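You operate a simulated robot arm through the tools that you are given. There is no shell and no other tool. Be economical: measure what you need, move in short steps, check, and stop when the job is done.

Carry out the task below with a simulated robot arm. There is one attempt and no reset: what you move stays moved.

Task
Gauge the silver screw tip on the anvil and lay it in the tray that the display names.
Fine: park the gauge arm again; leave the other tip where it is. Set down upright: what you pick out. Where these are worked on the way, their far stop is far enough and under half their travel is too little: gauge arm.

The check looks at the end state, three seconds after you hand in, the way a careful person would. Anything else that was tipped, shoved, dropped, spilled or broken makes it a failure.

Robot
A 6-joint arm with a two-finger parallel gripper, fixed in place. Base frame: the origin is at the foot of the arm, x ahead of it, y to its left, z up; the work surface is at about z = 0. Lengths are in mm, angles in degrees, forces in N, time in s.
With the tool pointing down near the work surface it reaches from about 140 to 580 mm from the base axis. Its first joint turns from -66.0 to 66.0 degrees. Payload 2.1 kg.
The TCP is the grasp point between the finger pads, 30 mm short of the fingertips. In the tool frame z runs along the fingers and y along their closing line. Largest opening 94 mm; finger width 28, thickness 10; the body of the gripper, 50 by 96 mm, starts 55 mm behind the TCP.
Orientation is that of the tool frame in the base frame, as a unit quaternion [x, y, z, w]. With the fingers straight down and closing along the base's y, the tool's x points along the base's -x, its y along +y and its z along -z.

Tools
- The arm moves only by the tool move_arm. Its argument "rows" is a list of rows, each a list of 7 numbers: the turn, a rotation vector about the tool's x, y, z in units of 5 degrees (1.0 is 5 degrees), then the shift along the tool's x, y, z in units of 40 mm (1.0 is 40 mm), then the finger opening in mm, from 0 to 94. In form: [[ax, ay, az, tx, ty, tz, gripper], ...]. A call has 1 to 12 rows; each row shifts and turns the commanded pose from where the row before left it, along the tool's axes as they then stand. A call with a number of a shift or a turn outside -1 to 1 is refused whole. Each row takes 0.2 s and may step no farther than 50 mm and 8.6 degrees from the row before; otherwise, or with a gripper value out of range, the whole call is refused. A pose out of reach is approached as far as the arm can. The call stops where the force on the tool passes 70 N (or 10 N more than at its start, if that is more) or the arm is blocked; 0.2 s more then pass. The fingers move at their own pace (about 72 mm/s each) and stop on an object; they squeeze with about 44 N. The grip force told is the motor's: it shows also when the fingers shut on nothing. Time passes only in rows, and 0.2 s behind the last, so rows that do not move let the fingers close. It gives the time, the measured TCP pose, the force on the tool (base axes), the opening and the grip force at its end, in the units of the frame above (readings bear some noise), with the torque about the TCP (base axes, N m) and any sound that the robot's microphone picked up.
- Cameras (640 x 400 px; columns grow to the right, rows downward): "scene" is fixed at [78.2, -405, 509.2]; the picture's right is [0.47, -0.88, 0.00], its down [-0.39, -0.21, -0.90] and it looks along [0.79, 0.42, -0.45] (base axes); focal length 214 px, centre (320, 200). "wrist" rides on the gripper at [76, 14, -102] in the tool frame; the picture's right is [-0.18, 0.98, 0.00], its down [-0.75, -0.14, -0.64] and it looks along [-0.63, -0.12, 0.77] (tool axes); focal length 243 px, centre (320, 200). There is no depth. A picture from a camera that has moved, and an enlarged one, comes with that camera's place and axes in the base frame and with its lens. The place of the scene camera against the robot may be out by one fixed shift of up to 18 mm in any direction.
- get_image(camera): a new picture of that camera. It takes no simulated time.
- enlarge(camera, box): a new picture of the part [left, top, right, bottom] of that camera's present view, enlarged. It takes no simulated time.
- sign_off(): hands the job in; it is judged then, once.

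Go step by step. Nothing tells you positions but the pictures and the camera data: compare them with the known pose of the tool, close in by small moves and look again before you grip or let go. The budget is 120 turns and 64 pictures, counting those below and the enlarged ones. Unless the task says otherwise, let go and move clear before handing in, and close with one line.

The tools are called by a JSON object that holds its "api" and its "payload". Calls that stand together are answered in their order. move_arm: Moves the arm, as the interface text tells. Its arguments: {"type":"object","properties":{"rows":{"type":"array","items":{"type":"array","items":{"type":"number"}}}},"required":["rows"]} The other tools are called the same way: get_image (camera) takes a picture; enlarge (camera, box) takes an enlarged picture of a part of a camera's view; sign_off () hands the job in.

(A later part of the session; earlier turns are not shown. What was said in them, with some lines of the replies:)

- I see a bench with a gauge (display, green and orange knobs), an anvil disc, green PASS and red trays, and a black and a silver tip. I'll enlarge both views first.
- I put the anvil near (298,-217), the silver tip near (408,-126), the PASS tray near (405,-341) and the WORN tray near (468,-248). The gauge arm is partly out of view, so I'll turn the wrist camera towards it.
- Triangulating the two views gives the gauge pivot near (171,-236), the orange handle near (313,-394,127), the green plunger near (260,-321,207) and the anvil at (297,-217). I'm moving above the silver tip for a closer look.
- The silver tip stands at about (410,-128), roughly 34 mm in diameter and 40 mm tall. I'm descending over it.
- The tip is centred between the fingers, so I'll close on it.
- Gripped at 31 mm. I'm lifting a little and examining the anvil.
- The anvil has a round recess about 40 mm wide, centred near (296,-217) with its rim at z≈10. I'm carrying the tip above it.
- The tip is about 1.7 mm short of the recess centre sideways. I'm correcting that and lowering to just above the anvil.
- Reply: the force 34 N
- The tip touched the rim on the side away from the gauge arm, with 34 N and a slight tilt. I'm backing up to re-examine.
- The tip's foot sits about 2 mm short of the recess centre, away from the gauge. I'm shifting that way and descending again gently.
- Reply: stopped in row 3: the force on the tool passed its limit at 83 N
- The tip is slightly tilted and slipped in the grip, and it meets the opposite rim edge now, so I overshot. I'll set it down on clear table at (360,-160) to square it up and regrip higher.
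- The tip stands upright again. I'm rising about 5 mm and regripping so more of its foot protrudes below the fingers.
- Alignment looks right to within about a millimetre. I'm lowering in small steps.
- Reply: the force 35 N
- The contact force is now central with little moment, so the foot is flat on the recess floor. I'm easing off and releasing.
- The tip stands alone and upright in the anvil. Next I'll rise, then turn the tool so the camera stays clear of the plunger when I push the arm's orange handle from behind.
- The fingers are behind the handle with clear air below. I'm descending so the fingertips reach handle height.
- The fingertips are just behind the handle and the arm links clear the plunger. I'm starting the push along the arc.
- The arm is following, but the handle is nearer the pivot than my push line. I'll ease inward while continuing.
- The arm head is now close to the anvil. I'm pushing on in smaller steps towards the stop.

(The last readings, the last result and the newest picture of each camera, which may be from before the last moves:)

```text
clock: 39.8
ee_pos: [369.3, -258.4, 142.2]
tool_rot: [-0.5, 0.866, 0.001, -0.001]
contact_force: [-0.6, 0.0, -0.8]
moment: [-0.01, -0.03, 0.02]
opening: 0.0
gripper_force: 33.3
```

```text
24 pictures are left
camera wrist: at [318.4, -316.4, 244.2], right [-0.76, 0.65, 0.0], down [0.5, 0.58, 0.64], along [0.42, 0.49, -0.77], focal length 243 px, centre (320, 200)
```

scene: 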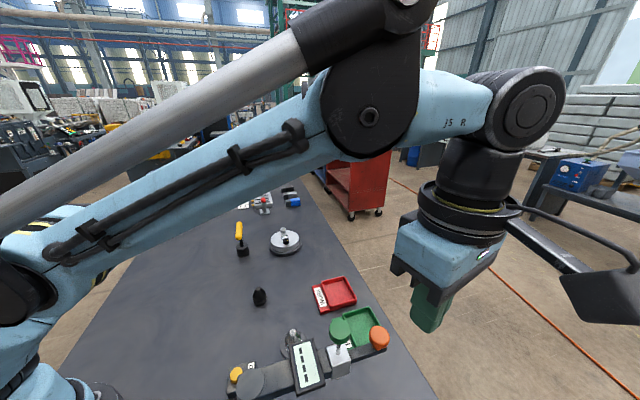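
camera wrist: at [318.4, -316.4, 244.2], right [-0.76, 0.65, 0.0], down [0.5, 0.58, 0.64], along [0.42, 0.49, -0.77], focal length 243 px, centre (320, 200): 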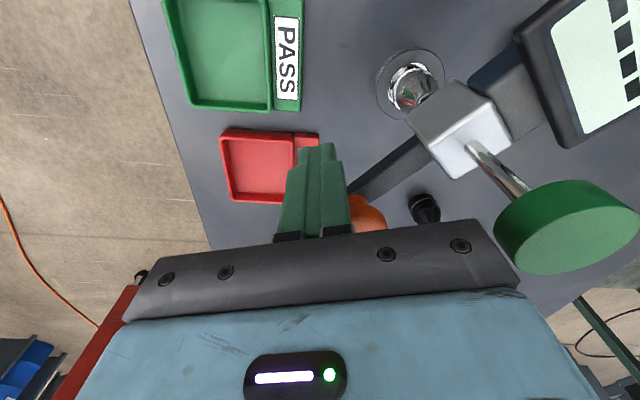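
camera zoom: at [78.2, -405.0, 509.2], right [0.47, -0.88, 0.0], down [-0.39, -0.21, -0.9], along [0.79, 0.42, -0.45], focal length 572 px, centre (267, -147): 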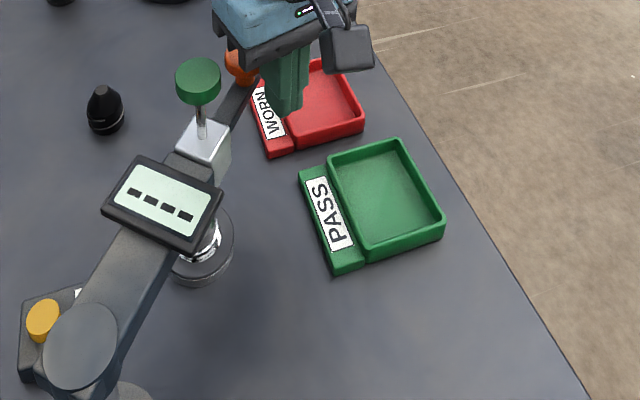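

{"api": "move_arm", "payload": {"rows": [[0, 0, 0, -0.1, 0.04, 0, 0], [0, 0, 0, -0.1, 0.04, 0, 0], [0, 0, 0, 0, 0, 0, 0]]}}

{"api": "enlarge", "payload": {"camera": "scene", "box": [220, 260, 460, 400]}}

```text
clock: 40.6
ee_pos: [369.6, -248.9, 141.4]
tool_rot: [-0.5, 0.866, 0.001, -0.001]
contact_force: [0.2, -0.1, 0.0]
moment: [-0.02, -0.02, 0.0]
opening: 0.0
gripper_force: 33.2
```

```text
2.67 times, centred on (340, 330) of scene
camera zoom: at [78.2, -405.0, 509.2], right [0.47, -0.88, 0.0], down [-0.39, -0.21, -0.9], along [0.79, 0.42, -0.45], focal length 572 px, centre (267, -147)
```

zoom: 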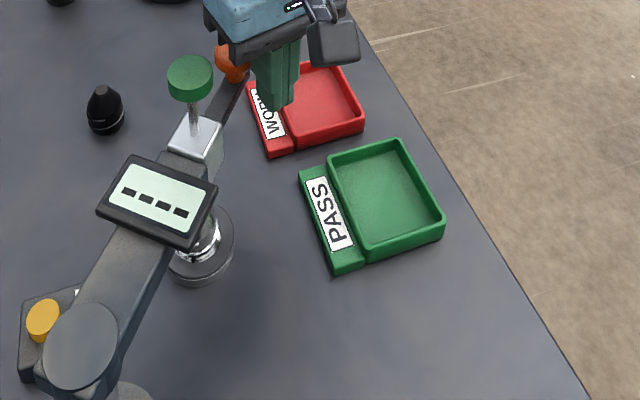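

{"api": "move_arm", "payload": {"rows": [[0, 0, 0, -0.1, 0.05, 0, 0], [0, 0, 0, -0.1, 0.05, 0, 0]]}}

{"api": "enlarge", "payload": {"camera": "scene", "box": [220, 260, 460, 400]}}

```text
clock: 41.2
ee_pos: [371.1, -242.5, 141.6]
tool_rot: [-0.499, 0.867, 0.001, 0.0]
contact_force: [-0.1, -0.1, -0.3]
moment: [0.02, 0.01, 0.02]
opening: 0.0
gripper_force: 33.1
```

```text
2.67 times, centred on (340, 330) of scene
camera zoom: at [78.2, -405.0, 509.2], right [0.47, -0.88, 0.0], down [-0.39, -0.21, -0.9], along [0.79, 0.42, -0.45], focal length 572 px, centre (267, -147)
```

zoom: 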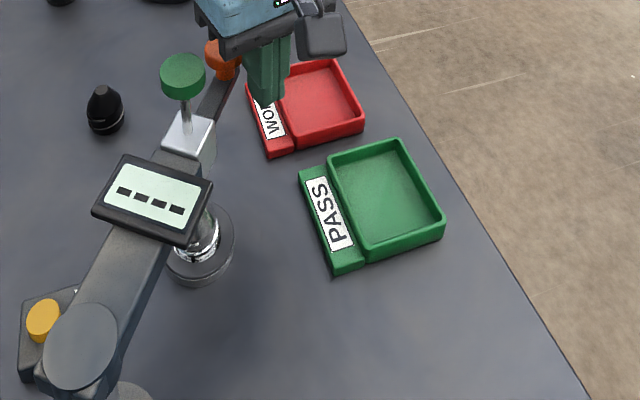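

{"api": "enlarge", "payload": {"camera": "scene", "box": [265, 275, 325, 370]}}

{"api": "get_image", "payload": {"camera": "wrist"}}

```text
4.21 times, centred on (295, 322) of scene
camera zoom: at [78.2, -405.0, 509.2], right [0.47, -0.88, 0.0], down [-0.39, -0.21, -0.9], along [0.79, 0.42, -0.45], focal length 903 px, centre (425, -316)
```

zoom: 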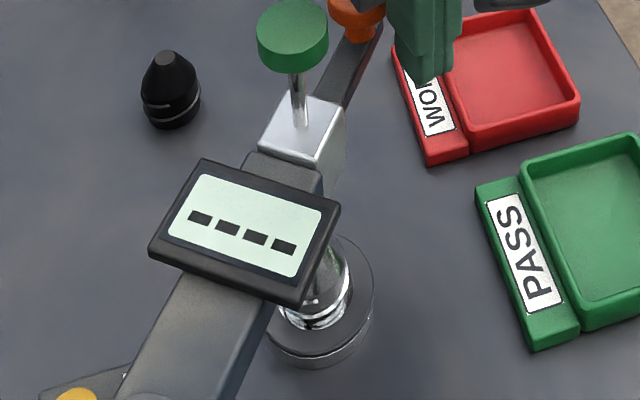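

```text
20 pictures are left
camera wrist: at [320.4, -299.4, 244.2], right [-0.76, 0.65, 0.0], down [0.5, 0.58, 0.64], along [0.42, 0.49, -0.77], focal length 243 px, centre (320, 200)
```

wrist: 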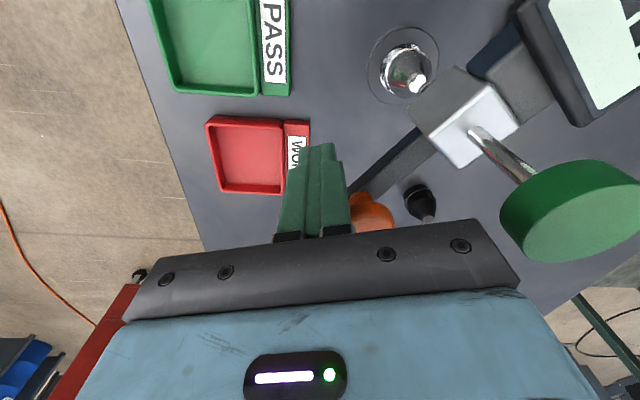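

{"api": "move_arm", "payload": {"rows": [[0, 0, 0, -0.1, 0.05, 0, 0], [0, 0, 0, -0.1, 0.05, 0, 0], [0, 0, 0, -0.1, 0.05, 0, 0]]}}

{"api": "enlarge", "payload": {"camera": "scene", "box": [265, 275, 325, 370]}}

```text
clock: 41.9
ee_pos: [370.1, -241.1, 142.5]
tool_rot: [-0.494, 0.869, -0.013, -0.006]
contact_force: [4.6, -11.1, 1.3]
moment: [0.05, -0.02, -0.02]
opening: 0.2
gripper_force: 33.2
stopped in row 3: the force on the tool passed its limit at 74 N (the readings are from after the stop); the commanded pose is now the measured one
```

```text
4.21 times, centred on (295, 322) of scene
camera zoom: at [78.2, -405.0, 509.2], right [0.47, -0.88, 0.0], down [-0.39, -0.21, -0.9], along [0.79, 0.42, -0.45], focal length 903 px, centre (425, -316)
```

zoom: 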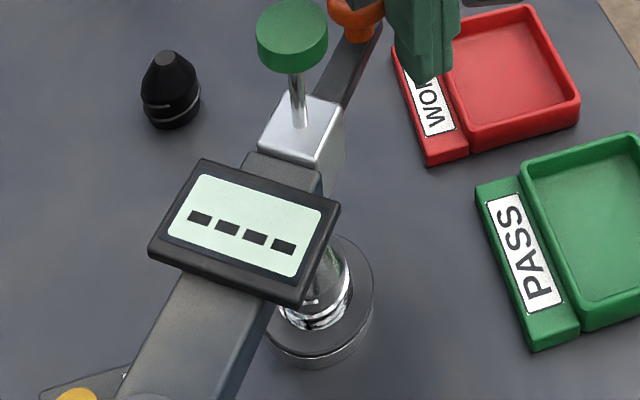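

The arm is firmly against its far stop over the anvil. I'm backing off, rising, and going above the green plunger.

{"api": "move_arm", "payload": {"rows": [[0, 0, 0, 0.4, -0.1, 0, 0], [-0.19, -0.27, -0.15, 0.5, -0.1, 0, 0], [0, 0, 0, 0, 0, -0.8, 0], [0, 0, 0, 0, 0, -0.8, 0], [0, 0, 0, 0, 0, -0.8, 0], [0, 0, 0, 0, 0, -0.8, 0], [0, 0, 0, -0.163, 0.7, 0, 0], [0, 0, 0, -0.163, 0.7, 0, 0], [0, 0, 0, -0.163, 0.7, 0, 0], [0, 0, 0, 0, 0, 0, 0]]}}

{"api": "get_image", "payload": {"camera": "wrist"}}

{"api": "enlarge", "payload": {"camera": "scene", "box": [220, 230, 400, 370]}}

```text
clock: 44.1
ee_pos: [297.2, -216.3, 270.7]
tool_rot: [-0.501, 0.866, 0.003, 0.001]
contact_force: [-0.2, 0.2, 0.1]
moment: [0.0, -0.02, 0.02]
opening: 0.0
gripper_force: 32.1
```

```text
18 pictures are left
camera wrist: at [245.9, -274.6, 373.5], right [-0.76, 0.65, 0.0], down [0.5, 0.58, 0.64], along [0.42, 0.49, -0.77], focal length 243 px, centre (320, 200)
```

wrist: 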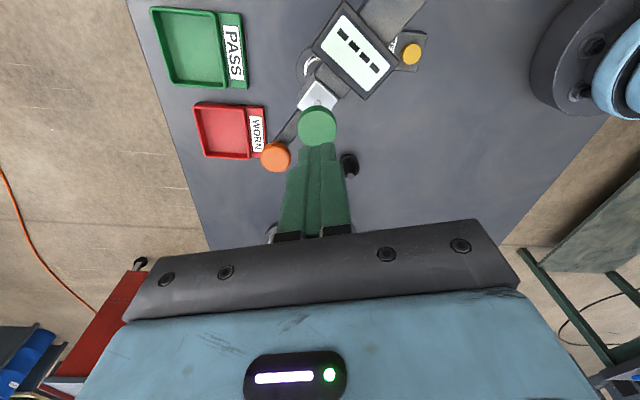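

```text
2.86 times, centred on (310, 300) of scene
camera zoom: at [78.1, -405.0, 509.2], right [0.47, -0.88, 0.0], down [-0.39, -0.21, -0.9], along [0.79, 0.42, -0.45], focal length 613 px, centre (349, -86)
```

zoom: 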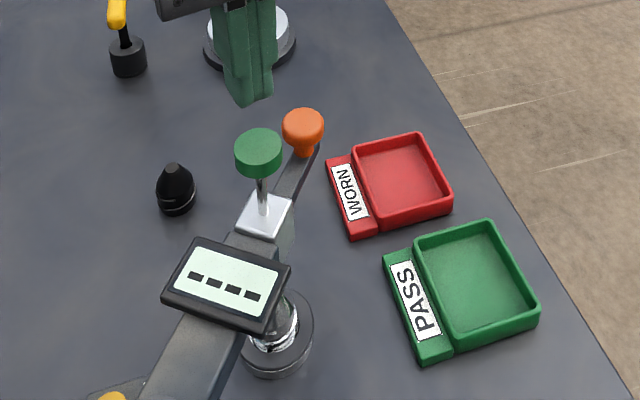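

The plunger knob is at about (294,-221). I'm aligning and pressing down.

{"api": "move_arm", "payload": {"rows": [[0, 0, 0, 0.145, 0, 0, 0], [0, 0, 0, 0, 0, 0.3, 0], [0, 0, 0, 0, 0, 0.3, 0], [0, 0, 0, 0, 0, 0.2, 0], [0, 0, 0, 0, 0, 0.1, 0], [0, 0, 0, 0, 0, 0.1, 0], [0, 0, 0, 0, 0, 0.1, 0]]}}

{"api": "enlarge", "payload": {"camera": "scene", "box": [250, 250, 350, 370]}}

```text
clock: 45.7
ee_pos: [293.7, -222.1, 226.1]
tool_rot: [-0.501, 0.865, 0.002, 0.0]
contact_force: [0.7, 0.3, 1.3]
moment: [0.02, -0.03, 0.01]
opening: 0.0
gripper_force: 32.8
```

```text
3.33 times, centred on (300, 310) of scene
camera zoom: at [78.2, -405.0, 509.2], right [0.47, -0.88, 0.0], down [-0.39, -0.21, -0.9], along [0.79, 0.42, -0.45], focal length 715 px, centre (387, -167)
```

zoom: 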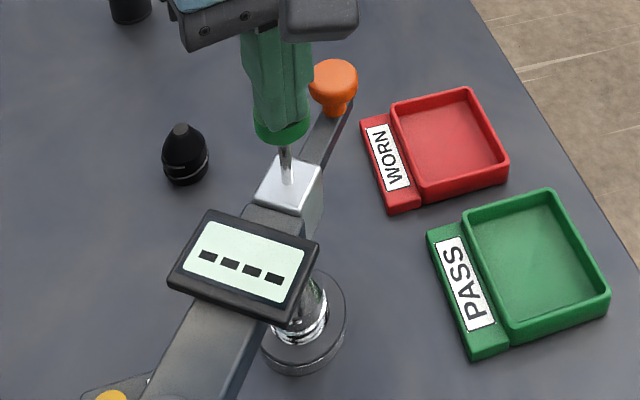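

{"api": "move_arm", "payload": {"rows": [[0, 0, 0, 0, 0, 0.1, 0], [0, 0, 0, 0, 0, 0.1, 0], [0, 0, 0, 0, 0, 0.1, 0], [0, 0, 0, 0, 0, 0.1, 0], [0, 0, 0, 0, 0, 0.1, 0]]}}

{"api": "enlarge", "payload": {"camera": "scene", "box": [250, 250, 350, 370]}}

```text
clock: 46.9
ee_pos: [293.2, -221.0, 206.6]
tool_rot: [-0.5, 0.866, 0.002, 0.0]
contact_force: [-0.4, 0.1, 1.6]
moment: [0.01, 0.01, 0.0]
opening: 0.3
gripper_force: 33.1
```

```text
3.33 times, centred on (300, 310) of scene
camera zoom: at [78.2, -405.0, 509.2], right [0.47, -0.88, 0.0], down [-0.39, -0.21, -0.9], along [0.79, 0.42, -0.45], focal length 715 px, centre (387, -167)
```

zoom: 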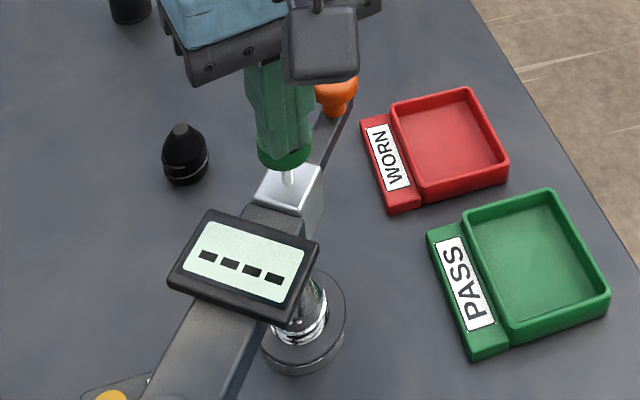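

{"api": "move_arm", "payload": {"rows": [[0, 0, 0, 0, 0, 0.08, 0], [0, 0, 0, 0, 0, 0.08, 0], [0, 0, 0, 0, 0, 0.06, 0], [0, 0, 0, 0, 0, 0.0, 0]]}}

{"api": "enlarge", "payload": {"camera": "scene", "box": [250, 250, 350, 370]}}

```text
clock: 47.5
ee_pos: [293.9, -221.8, 207.6]
tool_rot: [-0.501, 0.865, 0.003, 0.0]
contact_force: [-1.2, 0.9, 18.3]
moment: [-0.01, 0.02, -0.01]
opening: 0.0
gripper_force: 33.0
stopped in row 2: the force on the tool passed its limit at 82 N (the readings are from after the stop); the commanded pose is now the measured one
```

```text
3.33 times, centred on (300, 310) of scene
camera zoom: at [78.1, -405.0, 509.3], right [0.47, -0.88, 0.0], down [-0.39, -0.21, -0.9], along [0.79, 0.42, -0.45], focal length 715 px, centre (387, -167)
```

zoom: 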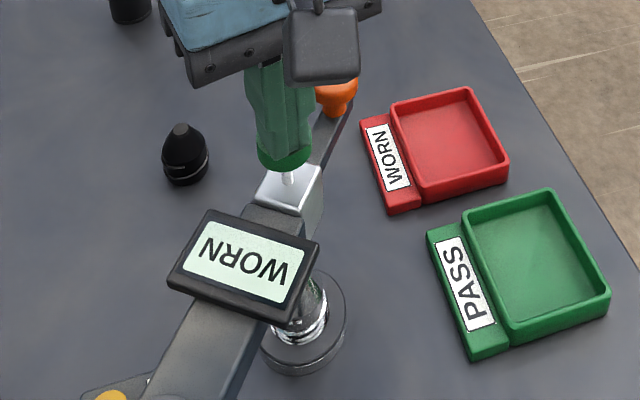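

The display reads WORN. I'm raising the fingers and checking that the plunger springs back before I swing the arm away.

{"api": "move_arm", "payload": {"rows": [[0, 0, 0, 0, 0, -0.3, 0], [0, 0, 0, 0, 0, -0.6, 0], [0, 0, 0, 0, 0, -0.8, 0], [0, 0, 0, 0, 0, -0.8, 0], [0, 0, 0, 0, 0, 0, 0]]}}

{"api": "enlarge", "payload": {"camera": "scene", "box": [250, 250, 350, 370]}}

```text
clock: 48.7
ee_pos: [292.1, -222.2, 305.7]
tool_rot: [-0.5, 0.866, 0.004, 0.001]
contact_force: [0.2, 0.6, 0.5]
moment: [0.02, 0.0, -0.01]
opening: 0.0
gripper_force: 33.0
```

```text
3.33 times, centred on (300, 310) of scene
camera zoom: at [78.2, -405.0, 509.2], right [0.47, -0.88, 0.0], down [-0.39, -0.21, -0.9], along [0.79, 0.42, -0.45], focal length 715 px, centre (387, -167)
```

zoom: 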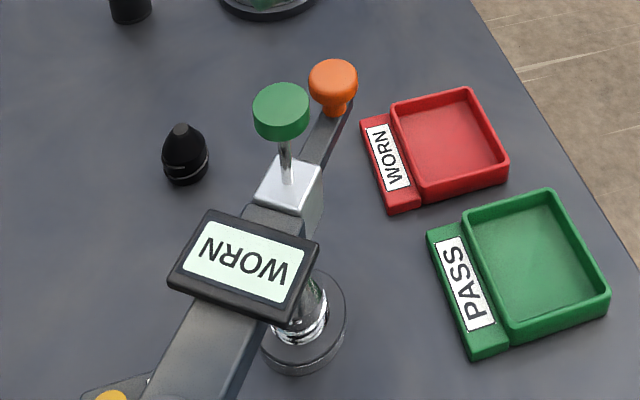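

The plunger sprang back up. To return the arm I'll turn the tool and come down on the far side of the orange handle.

{"api": "move_arm", "payload": {"rows": [[0, 0, 1, 0, 0, 0, 0], [0, 0, 1, 0, 0, 0, 0], [0, 0, 1, 0, 0, 0, 0], [0, 0, 1, 0, 0, 0, 0], [0, 0, 1, 0, 0, 0, 0], [0, 0, 1, 0, 0, 0, 0], [0, 0, 1, 0, 0, 0, 0], [0, 0, 1, 0, 0, 0, 0], [0, 0, 1, 0, 0, 0, 0], [0, 0, 1, 0, 0, 0, 0], [0, 0, 1, 0, 0, 0, 0], [0, 0, 1, 0, 0, 0, 0]]}}

{"api": "move_arm", "payload": {"rows": [[0, 0, 1, 0, 0, 0, 0], [0, 0, 1, 0, 0, 0, 0], [0, 0, 1, 0, 0, 0, 0], [0, 0, 1, 0, 0, 0, 0], [0, 0, 1, 0, 0, 0, 0], [0, 0, 1, 0, 0, 0, 0], [0, 0, 1, 0, 0, 0, 0], [0, 0, 1, 0, 0, 0, 0], [0, 0, 1, 0, 0, 0, 0], [0, 0, 1, 0, 0, 0, 0], [0, 0, 1, 0, 0, 0, 0], [0, 0, 1, 0, 0, 0, 0]]}}

{"api": "move_arm", "payload": {"rows": [[0, 0, 1, 0, 0, 0, 0], [0, 0, 1, 0, 0, 0, 0], [0, 0, 1, 0, 0, 0, 0], [0, 0, 0, 0.328, 0.69, 0, 0], [0, 0, 0, 0.328, 0.69, 0, 0], [0, 0, 0, 0.328, 0.69, 0, 0], [0, 0, 0, 0, 0, 0, 0]]}}

{"api": "get_image", "payload": {"camera": "wrist"}}

```text
clock: 51.3
ee_pos: [293.3, -222.9, 306.9]
tool_rot: [0.0, 1.0, 0.003, 0.0]
contact_force: [0.5, 0.5, -0.7]
moment: [-0.02, -0.01, -0.01]
opening: 0.1
gripper_force: 32.9
```

```text
clock: 53.9
ee_pos: [293.6, -221.6, 306.6]
tool_rot: [0.5, 0.866, 0.0, -0.002]
contact_force: [0.6, -0.3, 0.4]
moment: [0.0, 0.02, 0.0]
opening: 0.0
gripper_force: 32.8
```

```text
clock: 55.5
ee_pos: [363.3, -161.8, 305.9]
tool_rot: [0.609, 0.793, 0.001, -0.002]
contact_force: [0.3, -0.3, 0.3]
moment: [-0.02, 0.02, -0.01]
opening: 0.0
gripper_force: 33.0
```

```text
12 pictures are left
camera wrist: at [357.8, -83.9, 409.0], right [1.0, 0.08, 0.0], down [0.06, -0.77, 0.64], along [0.05, -0.64, -0.77], focal length 243 px, centre (320, 200)
```

wrist: 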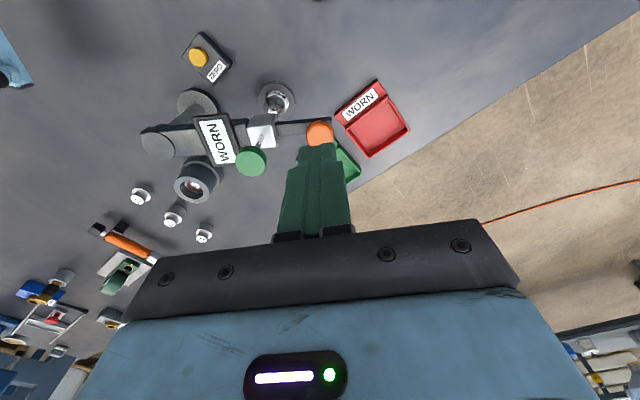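

The handle is at about (368,-211), just ahead of the fingers. I'm descending beside it and sweeping it back along the arc.

{"api": "move_arm", "payload": {"rows": [[0, 0, 0, 0, 0, 0.9, 0], [0, 0, 0, 0, 0, 0.9, 0], [0, 0, 0, 0, 0, 0.9, 0], [0, 0, 0, 0, 0, 0.9, 0], [0, 0, 0, 0, 0, 0.52, 0], [0, 0, 0, -0.36, -0.059, 0, 0], [0, 0, 0, -0.36, -0.059, 0, 0], [0, 0, 0, -0.347, -0.038, 0, 0], [0, 0, 0, -0.347, -0.038, 0, 0], [0, 0, 0, 0, 0, 0, 0]]}}

{"api": "enlarge", "payload": {"camera": "scene", "box": [220, 230, 420, 370]}}

```text
clock: 57.7
ee_pos: [369.6, -219.8, 141.0]
tool_rot: [0.608, 0.794, 0.002, -0.003]
contact_force: [0.3, -0.6, 0.5]
moment: [0.0, -0.02, 0.02]
opening: 0.0
gripper_force: 33.3
```

```text
2.86 times, centred on (320, 300) of scene
camera zoom: at [78.2, -405.0, 509.2], right [0.47, -0.88, 0.0], down [-0.39, -0.21, -0.9], along [0.79, 0.42, -0.45], focal length 613 px, centre (320, -86)
```

zoom: 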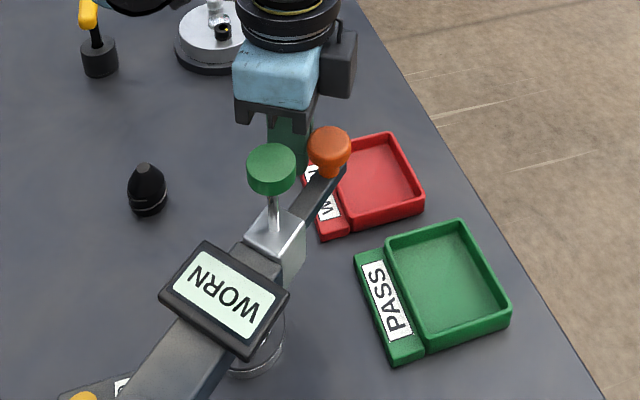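

The arm is following back. I'm continuing the sweep.

{"api": "move_arm", "payload": {"rows": [[0, 0, 0, -0.339, -0.084, 0, 0], [0, 0, 0, -0.339, -0.084, 0, 0], [0, 0, 0, -0.324, -0.131, 0, 0], [0, 0, 0, -0.324, -0.131, 0, 0], [0, 0, 0, -0.302, -0.174, 0, 0], [0, 0, 0, -0.302, -0.174, 0, 0], [0, 0, 0, -0.275, -0.215, 0, 0], [0, 0, 0, -0.275, -0.215, 0, 0], [0, 0, 0, 0, 0, 0, 0]]}}

{"api": "enlarge", "payload": {"camera": "scene", "box": [220, 250, 420, 390]}}

```text
clock: 59.7
ee_pos: [349.8, -327.5, 142.2]
tool_rot: [0.608, 0.794, 0.001, -0.003]
contact_force: [-0.6, -0.4, -0.4]
moment: [-0.04, 0.02, 0.01]
opening: 0.1
gripper_force: 33.2
```

```text
2.86 times, centred on (320, 320) of scene
camera zoom: at [78.2, -405.0, 509.2], right [0.47, -0.88, 0.0], down [-0.39, -0.21, -0.9], along [0.79, 0.42, -0.45], focal length 613 px, centre (320, -143)
```

zoom: 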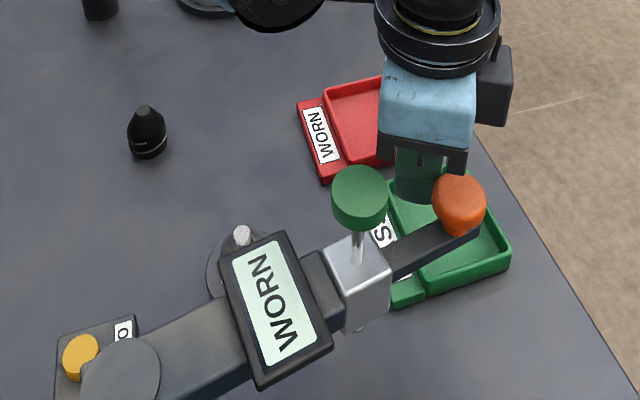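

{"api": "move_arm", "payload": {"rows": [[0, 0, 0, -0.242, -0.251, 0, 0], [0, 0, 0, -0.242, -0.251, 0, 0], [0, 0, 0, -0.108, -0.138, 0, 0], [0, 0, 0, -0.07, -0.09, 0, 0], [0, 0, 0, -0.07, -0.09, 0, 0], [0, 0, 0, -0.07, -0.09, 0, 0]]}}

{"api": "enlarge", "payload": {"camera": "scene", "box": [220, 260, 400, 400]}}

```text
clock: 61.1
ee_pos: [322.8, -366.9, 140.2]
tool_rot: [0.608, 0.794, 0.001, -0.003]
contact_force: [0.0, 0.1, -0.4]
moment: [-0.01, 0.0, 0.02]
opening: 0.0
gripper_force: 32.6
```

```text
2.86 times, centred on (310, 330) of scene
camera zoom: at [78.2, -405.0, 509.2], right [0.47, -0.88, 0.0], down [-0.39, -0.21, -0.9], along [0.79, 0.42, -0.45], focal length 613 px, centre (349, -171)
```

zoom: 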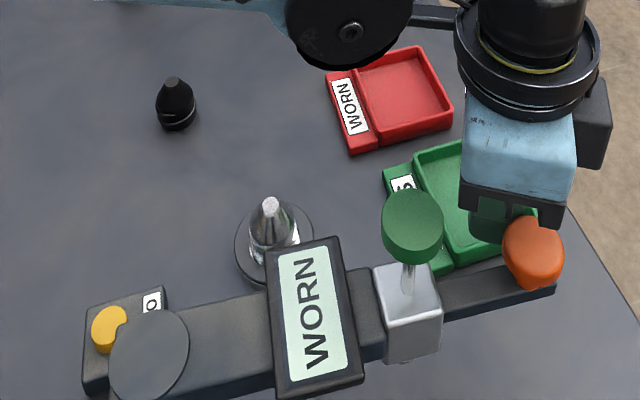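

The arm went about 5° past its original parked position, so there was no stop there. I'll bring it back by straddling the handle with open fingers; first I rise over it and look.

{"api": "move_arm", "payload": {"rows": [[0, 0, 0, 0.15, 0.1, 0, 0], [0, 0, 0, 0, 0, -0.9, 0], [0, 0, 0, 0, 0, -0.9, 56], [0, 0, 0, -0.25, -0.4, -0.2, 56], [0, 0, 0, -0.235, -0.38, 0, 56], [0, 0, 0, 0, 0, 0, 56]]}}

{"api": "get_image", "payload": {"camera": "wrist"}}

```text
clock: 62.5
ee_pos: [299.0, -387.8, 221.6]
tool_rot: [0.608, 0.794, 0.001, -0.003]
contact_force: [-0.1, -0.9, 0.8]
moment: [0.0, 0.0, 0.0]
opening: 55.6
gripper_force: 0.0
```

```text
8 pictures are left
camera wrist: at [293.7, -309.9, 324.0], right [1.0, 0.08, 0.0], down [0.06, -0.77, 0.64], along [0.05, -0.64, -0.77], focal length 243 px, centre (320, 200)
```

wrist: 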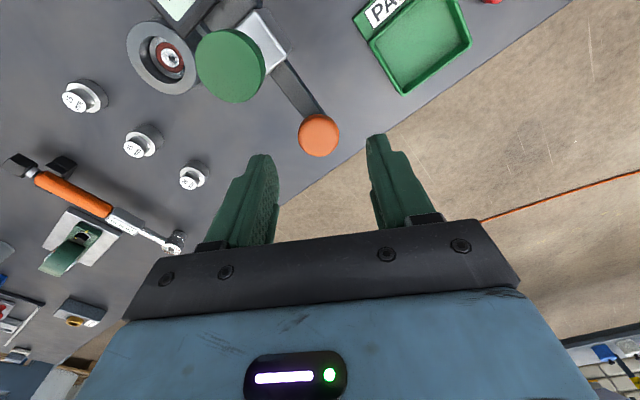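

The handle is at about (300,-397). I'm turning the camera a little farther from the plunger, straddling the handle and drawing it back about 17 mm.

{"api": "move_arm", "payload": {"rows": [[0, 0, 1, 0, 0, 0, 60], [0, 0, 1, -0.2275, 0.018, 0, 60], [0, 0, 0, 0, 0, 0.7, 60], [0, 0, 0, 0, 0, 0.7, 60], [0, 0, 0, 0, 0, 0.43, 60], [0, 0, 0, 0, 0, 0, 44], [0, 0, 0, 0, 0, 0, 44], [0, 0, 0, 0.08, 0.16, 0, 44], [0, 0, 0, 0.08, 0.16, 0, 44], [0, 0, 0, 0.08, 0.16, 0, 44], [0, 0, 0, 0, 0, 0, 44]]}}

{"api": "enlarge", "payload": {"camera": "scene", "box": [220, 260, 400, 400]}}

```text
clock: 64.9
ee_pos: [320.6, -385.2, 147.6]
tool_rot: [0.676, 0.737, 0.001, -0.002]
contact_force: [-0.1, 0.9, 0.5]
moment: [0.03, 0.0, 0.01]
opening: 44.3
gripper_force: 0.5
```

```text
2.86 times, centred on (310, 330) of scene
camera zoom: at [78.2, -405.0, 509.2], right [0.47, -0.88, 0.0], down [-0.39, -0.21, -0.9], along [0.79, 0.42, -0.45], focal length 613 px, centre (349, -171)
```

zoom: 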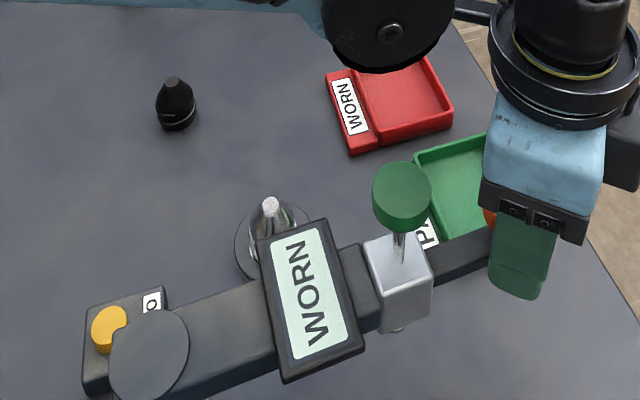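

It's slightly past the original position, by about 1.5°. I'm nudging it back by centring the fingers on the intended spot and closing lightly, then releasing and rising.

{"api": "move_arm", "payload": {"rows": [[0, 0, 0, -0.04, -0.12, 0, 44], [0, 0, 0, -0.037, -0.12, 0, 44], [0, 0, 0, 0, 0, 0, 30], [0, 0, 0, 0, 0, 0, 30], [0, 0, 0, 0, 0, 0, 30]]}}

{"api": "move_arm", "payload": {"rows": [[0, 0, 0, 0, 0, 0, 58], [0, 0, 0, 0, 0, 0, 58], [0, 0, 0, 0, 0, -0.8, 58], [0, 0, 0, 0, 0, -0.8, 58], [0, 0, 0, 0, 0, -0.8, 58], [0, 0, 0, 0, 0, -0.8, 58]]}}

{"api": "enlarge", "payload": {"camera": "scene", "box": [220, 260, 400, 400]}}

```text
clock: 66.1
ee_pos: [311.1, -388.8, 146.5]
tool_rot: [0.674, 0.738, 0.001, -0.002]
contact_force: [6.5, -6.0, 3.7]
moment: [-0.01, -0.12, -0.1]
opening: 34.2
gripper_force: 44.9
```

```text
clock: 67.5
ee_pos: [311.1, -389.6, 276.1]
tool_rot: [0.675, 0.738, 0.0, -0.002]
contact_force: [0.0, 0.6, 1.0]
moment: [-0.01, -0.01, 0.03]
opening: 58.0
gripper_force: 0.1
```

```text
2.86 times, centred on (310, 330) of scene
camera zoom: at [78.2, -405.0, 509.2], right [0.47, -0.88, 0.0], down [-0.39, -0.21, -0.9], along [0.79, 0.42, -0.45], focal length 613 px, centre (349, -171)
```

zoom: 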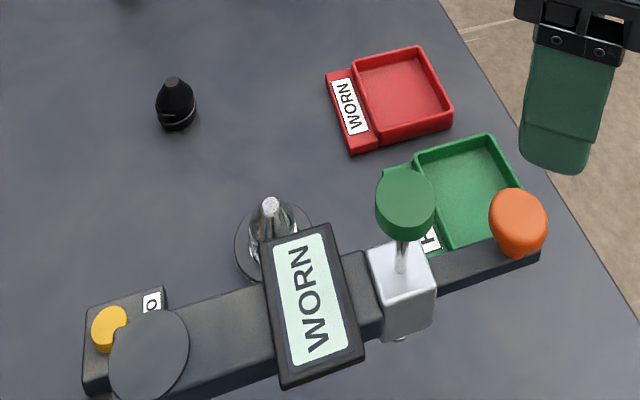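

The gauge arm now matches its original parked picture, and the tip still stands on the anvil. I'm going back above the tip at the earlier yaw and lowering around it.

{"api": "move_arm", "payload": {"rows": [[0, 0, -1, 0, 0, 0, 58], [0, 0, -1, 0, 0, 0, 58], [0, 0, -1, 0, 0, 0, 58], [0, 0, -1, 0, 0, 0, 58], [0, 0, -1, 0, 0, 0, 58], [0, 0, 0, 0.647, 0.308, 0, 58], [0, 0, 0, 0.647, 0.308, 0, 58], [0, 0, 0, 0.647, 0.308, 0, 58], [0, 0, 0, 0.647, 0.308, 0, 58], [0, 0, 0, 0.647, 0.308, 0, 58], [0, 0, 0, 0.647, 0.308, 0, 58], [0, 0, 0, 0, 0, 0, 58]]}}

```text
clock: 70.1
ee_pos: [297.0, -218.2, 276.8]
tool_rot: [0.5, 0.866, 0.002, -0.002]
contact_force: [0.3, -0.2, 0.4]
moment: [0.03, -0.01, 0.01]
opening: 58.3
gripper_force: 0.1
```

{"api": "move_arm", "payload": {"rows": [[0, 0, 0, 0, 0, 0.9, 58], [0, 0, 0, 0, 0, 0.9, 58], [0, 0, 0, 0, 0, 0.9, 58], [0, 0, 0, 0, 0, 0.9, 58], [0, 0, 0, 0, 0, 0.8, 58], [0, 0, 0, 0, 0, 0, 58]]}}

{"api": "enlarge", "payload": {"camera": "wrist", "box": [240, 60, 400, 220]}}

```text
clock: 71.5
ee_pos: [296.0, -216.4, 100.6]
tool_rot: [0.499, 0.867, 0.002, -0.002]
contact_force: [0.1, 0.1, 0.1]
moment: [0.03, -0.01, 0.01]
opening: 58.1
gripper_force: 0.0
```

```text
2.50 times, centred on (320, 140) of wrist
camera zoom: at [271.0, -142.6, 202.6], right [0.94, 0.33, 0.0], down [0.26, -0.73, 0.64], along [0.21, -0.6, -0.77], focal length 606 px, centre (320, 350)
```

zoom: 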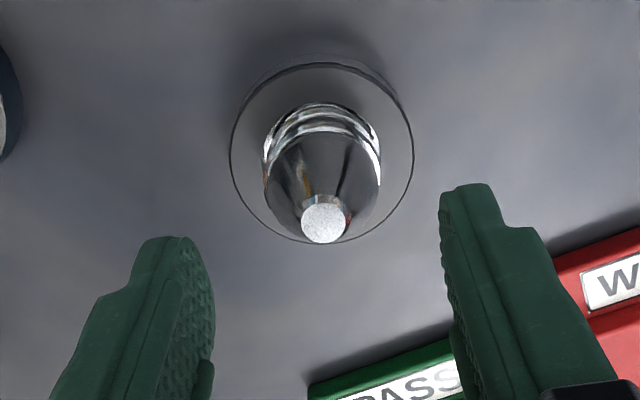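

{"api": "move_arm", "payload": {"rows": [[0, 0, 0, -0.045, 0.014, 0, 58], [0, 0, 0, 0, 0, 0.7, 58], [0, 0, 0, 0, 0, 0.5, 58], [0, 0, 0, 0, 0, 0.12, 58], [0, 0, 0, 0, 0, 0, 44], [0, 0, 0, 0, 0, 0, 25], [0, 0, 0, 0, 0, 0, 25], [0, 0, 0, 0, 0, 0, 25]]}}

```text
clock: 73.3
ee_pos: [296.7, -217.6, 46.4]
tool_rot: [0.499, 0.866, 0.001, -0.003]
contact_force: [-0.1, -0.2, -0.1]
moment: [-0.04, 0.04, 0.0]
opening: 31.1
gripper_force: 43.6
```

Gripped. I'm lifting and carrying it over the WORN tray.

{"api": "move_arm", "payload": {"rows": [[0, 0, 0, 0, 0, -0.3, 25], [0, 0, 0, 0, 0, -0.7, 25], [0, 0, 0, 0, 0, -0.7, 25], [0, 0, 0, -0.564, 0.662, 0, 25], [0, 0, 0, -0.564, 0.662, 0, 25], [0, 0, 0, -0.564, 0.662, 0, 25], [0, 0, 0, -0.564, 0.662, 0, 25], [0, 0, 0, -0.564, 0.662, 0, 25], [0, 0, 0, 0, 0, 0, 25]]}}

{"api": "get_image", "payload": {"camera": "wrist"}}

```text
clock: 75.3
ee_pos: [470.8, -249.3, 114.5]
tool_rot: [0.499, 0.867, 0.001, -0.003]
contact_force: [-1.3, -0.1, -1.5]
moment: [-0.02, 0.03, 0.01]
opening: 31.5
gripper_force: 44.3
```

```text
4 pictures are left
camera wrist: at [444.4, -176.4, 217.6], right [0.94, 0.33, 0.0], down [0.26, -0.73, 0.64], along [0.21, -0.6, -0.77], focal length 243 px, centre (320, 200)
```

wrist: 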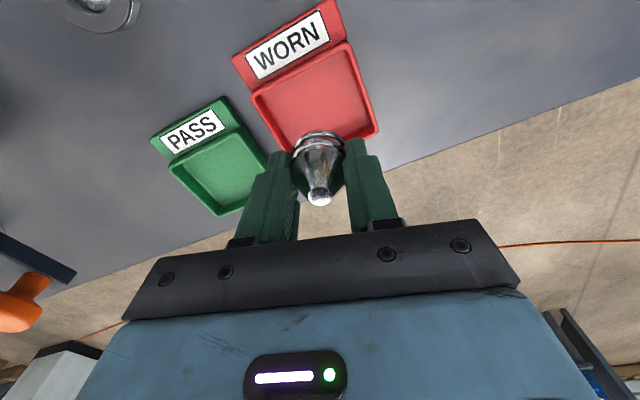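

The tray centre is at about (467,-246). I'm squaring the fingers to the tray, shifting to centre and descending.

{"api": "move_arm", "payload": {"rows": [[0, 0, -1, 0, 0, 0, 25], [0, 0, -1, 0, 0, 0, 25], [0, 0, -1, 0, 0, 0, 25], [0, 0, 0, 0.106, 0, 0, 25], [0, 0, 0, 0, 0, 0.7, 25], [0, 0, 0, 0, 0, 0.6, 25], [0, 0, 0, 0, 0, 0.3, 25], [0, 0, 0, 0, 0, 0, 25]]}}

{"api": "enlarge", "payload": {"camera": "scene", "box": [280, 250, 380, 330]}}

```text
clock: 77.1
ee_pos: [465.6, -246.3, 50.8]
tool_rot: [0.381, 0.924, 0.001, -0.002]
contact_force: [-0.3, -0.5, -1.5]
moment: [0.0, 0.0, 0.02]
opening: 31.2
gripper_force: 43.4
```

```text
5.00 times, centred on (330, 290) of scene
camera zoom: at [78.2, -405.0, 509.2], right [0.47, -0.88, 0.0], down [-0.39, -0.21, -0.9], along [0.79, 0.42, -0.45], focal length 1072 px, centre (270, -250)
```

zoom: 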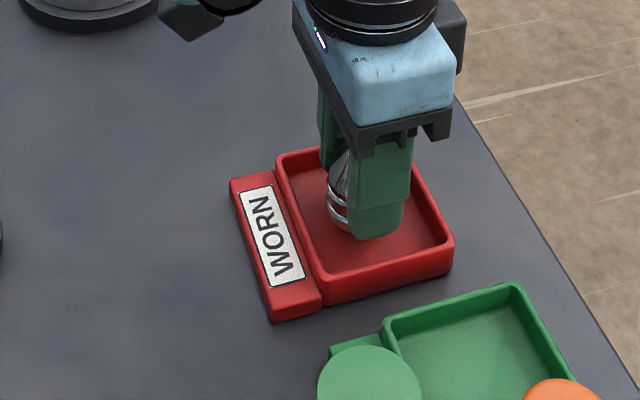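

It is well centred in the tray. I'm lowering in small steps until it touches.

{"api": "move_arm", "payload": {"rows": [[0, 0, 0, 0, 0, 0.07, 25], [0, 0, 0, 0, 0, 0.05, 25], [0, 0, 0, 0, 0, 0.03, 25], [0, 0, 0, 0, 0, 0, 25]]}}

```text
clock: 78.1
ee_pos: [466.6, -245.8, 44.4]
tool_rot: [0.381, 0.924, 0.003, -0.002]
contact_force: [0.1, 0.0, -3.0]
moment: [-0.02, 0.0, 0.02]
opening: 31.4
gripper_force: 43.5
```

{"api": "move_arm", "payload": {"rows": [[0, 0, 0, 0, 0, 0.025, 25], [0, 0, 0, 0, 0, 0.025, 25], [0, 0, 0, 0, 0, 0, 25]]}}

```text
clock: 78.9
ee_pos: [466.4, -246.5, 42.7]
tool_rot: [0.382, 0.924, 0.002, -0.001]
contact_force: [1.0, 1.2, 15.5]
moment: [-0.05, 0.12, 0.01]
opening: 31.4
gripper_force: 43.8
```

Contact at 15 N means it is resting on the tray floor. I'm opening slightly, then rising straight up.

{"api": "move_arm", "payload": {"rows": [[0, 0, 0, 0, 0, -0.01, 34], [0, 0, 0, 0, 0, 0, 40], [0, 0, 0, 0, 0, 0, 42], [0, 0, 0, 0, 0, -0.1, 42], [0, 0, 0, 0, 0, -0.5, 42], [0, 0, 0, 0, 0, -0.8, 42], [0, 0, 0, 0, 0, -0.8, 42], [0, 0, 0, 0, 0, -0.8, 42], [0, 0, 0, 0, 0, -0.8, 42], [0, 0, 0, 0, 0, -0.8, 42], [0, 0, 0, 0, 0, 0, 42]]}}

{"api": "enlarge", "payload": {"camera": "scene", "box": [220, 250, 400, 400]}}

```text
clock: 81.3
ee_pos: [466.6, -248.8, 227.0]
tool_rot: [0.381, 0.924, 0.002, -0.002]
contact_force: [0.6, -0.8, -0.6]
moment: [0.01, 0.01, -0.03]
opening: 42.2
gripper_force: 0.1
```

```text
2.67 times, centred on (310, 325) of scene
camera zoom: at [78.2, -405.0, 509.2], right [0.47, -0.88, 0.0], down [-0.39, -0.21, -0.9], along [0.79, 0.42, -0.45], focal length 572 px, centre (347, -133)
```

zoom: 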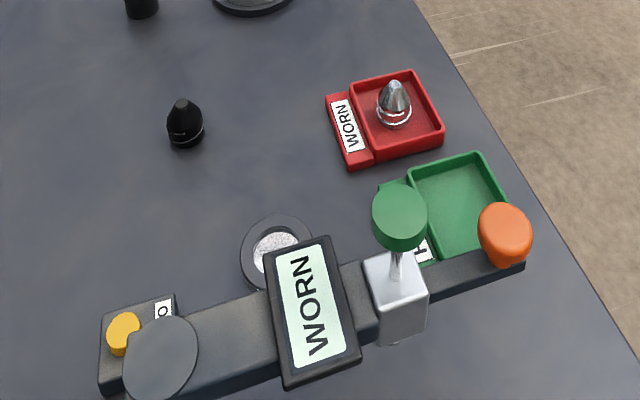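

The silver tip stands upright in the WORN tray, the gauge arm is parked, the black tip is untouched and the gripper is clear. I'm handing in.

{"api": "sign_off", "payload": {}}

```text
The job is handed in.
```

The silver tip gauged as WORN and stands upright in the WORN tray; the gauge arm is back at its original parked position and the black tip was not moved.
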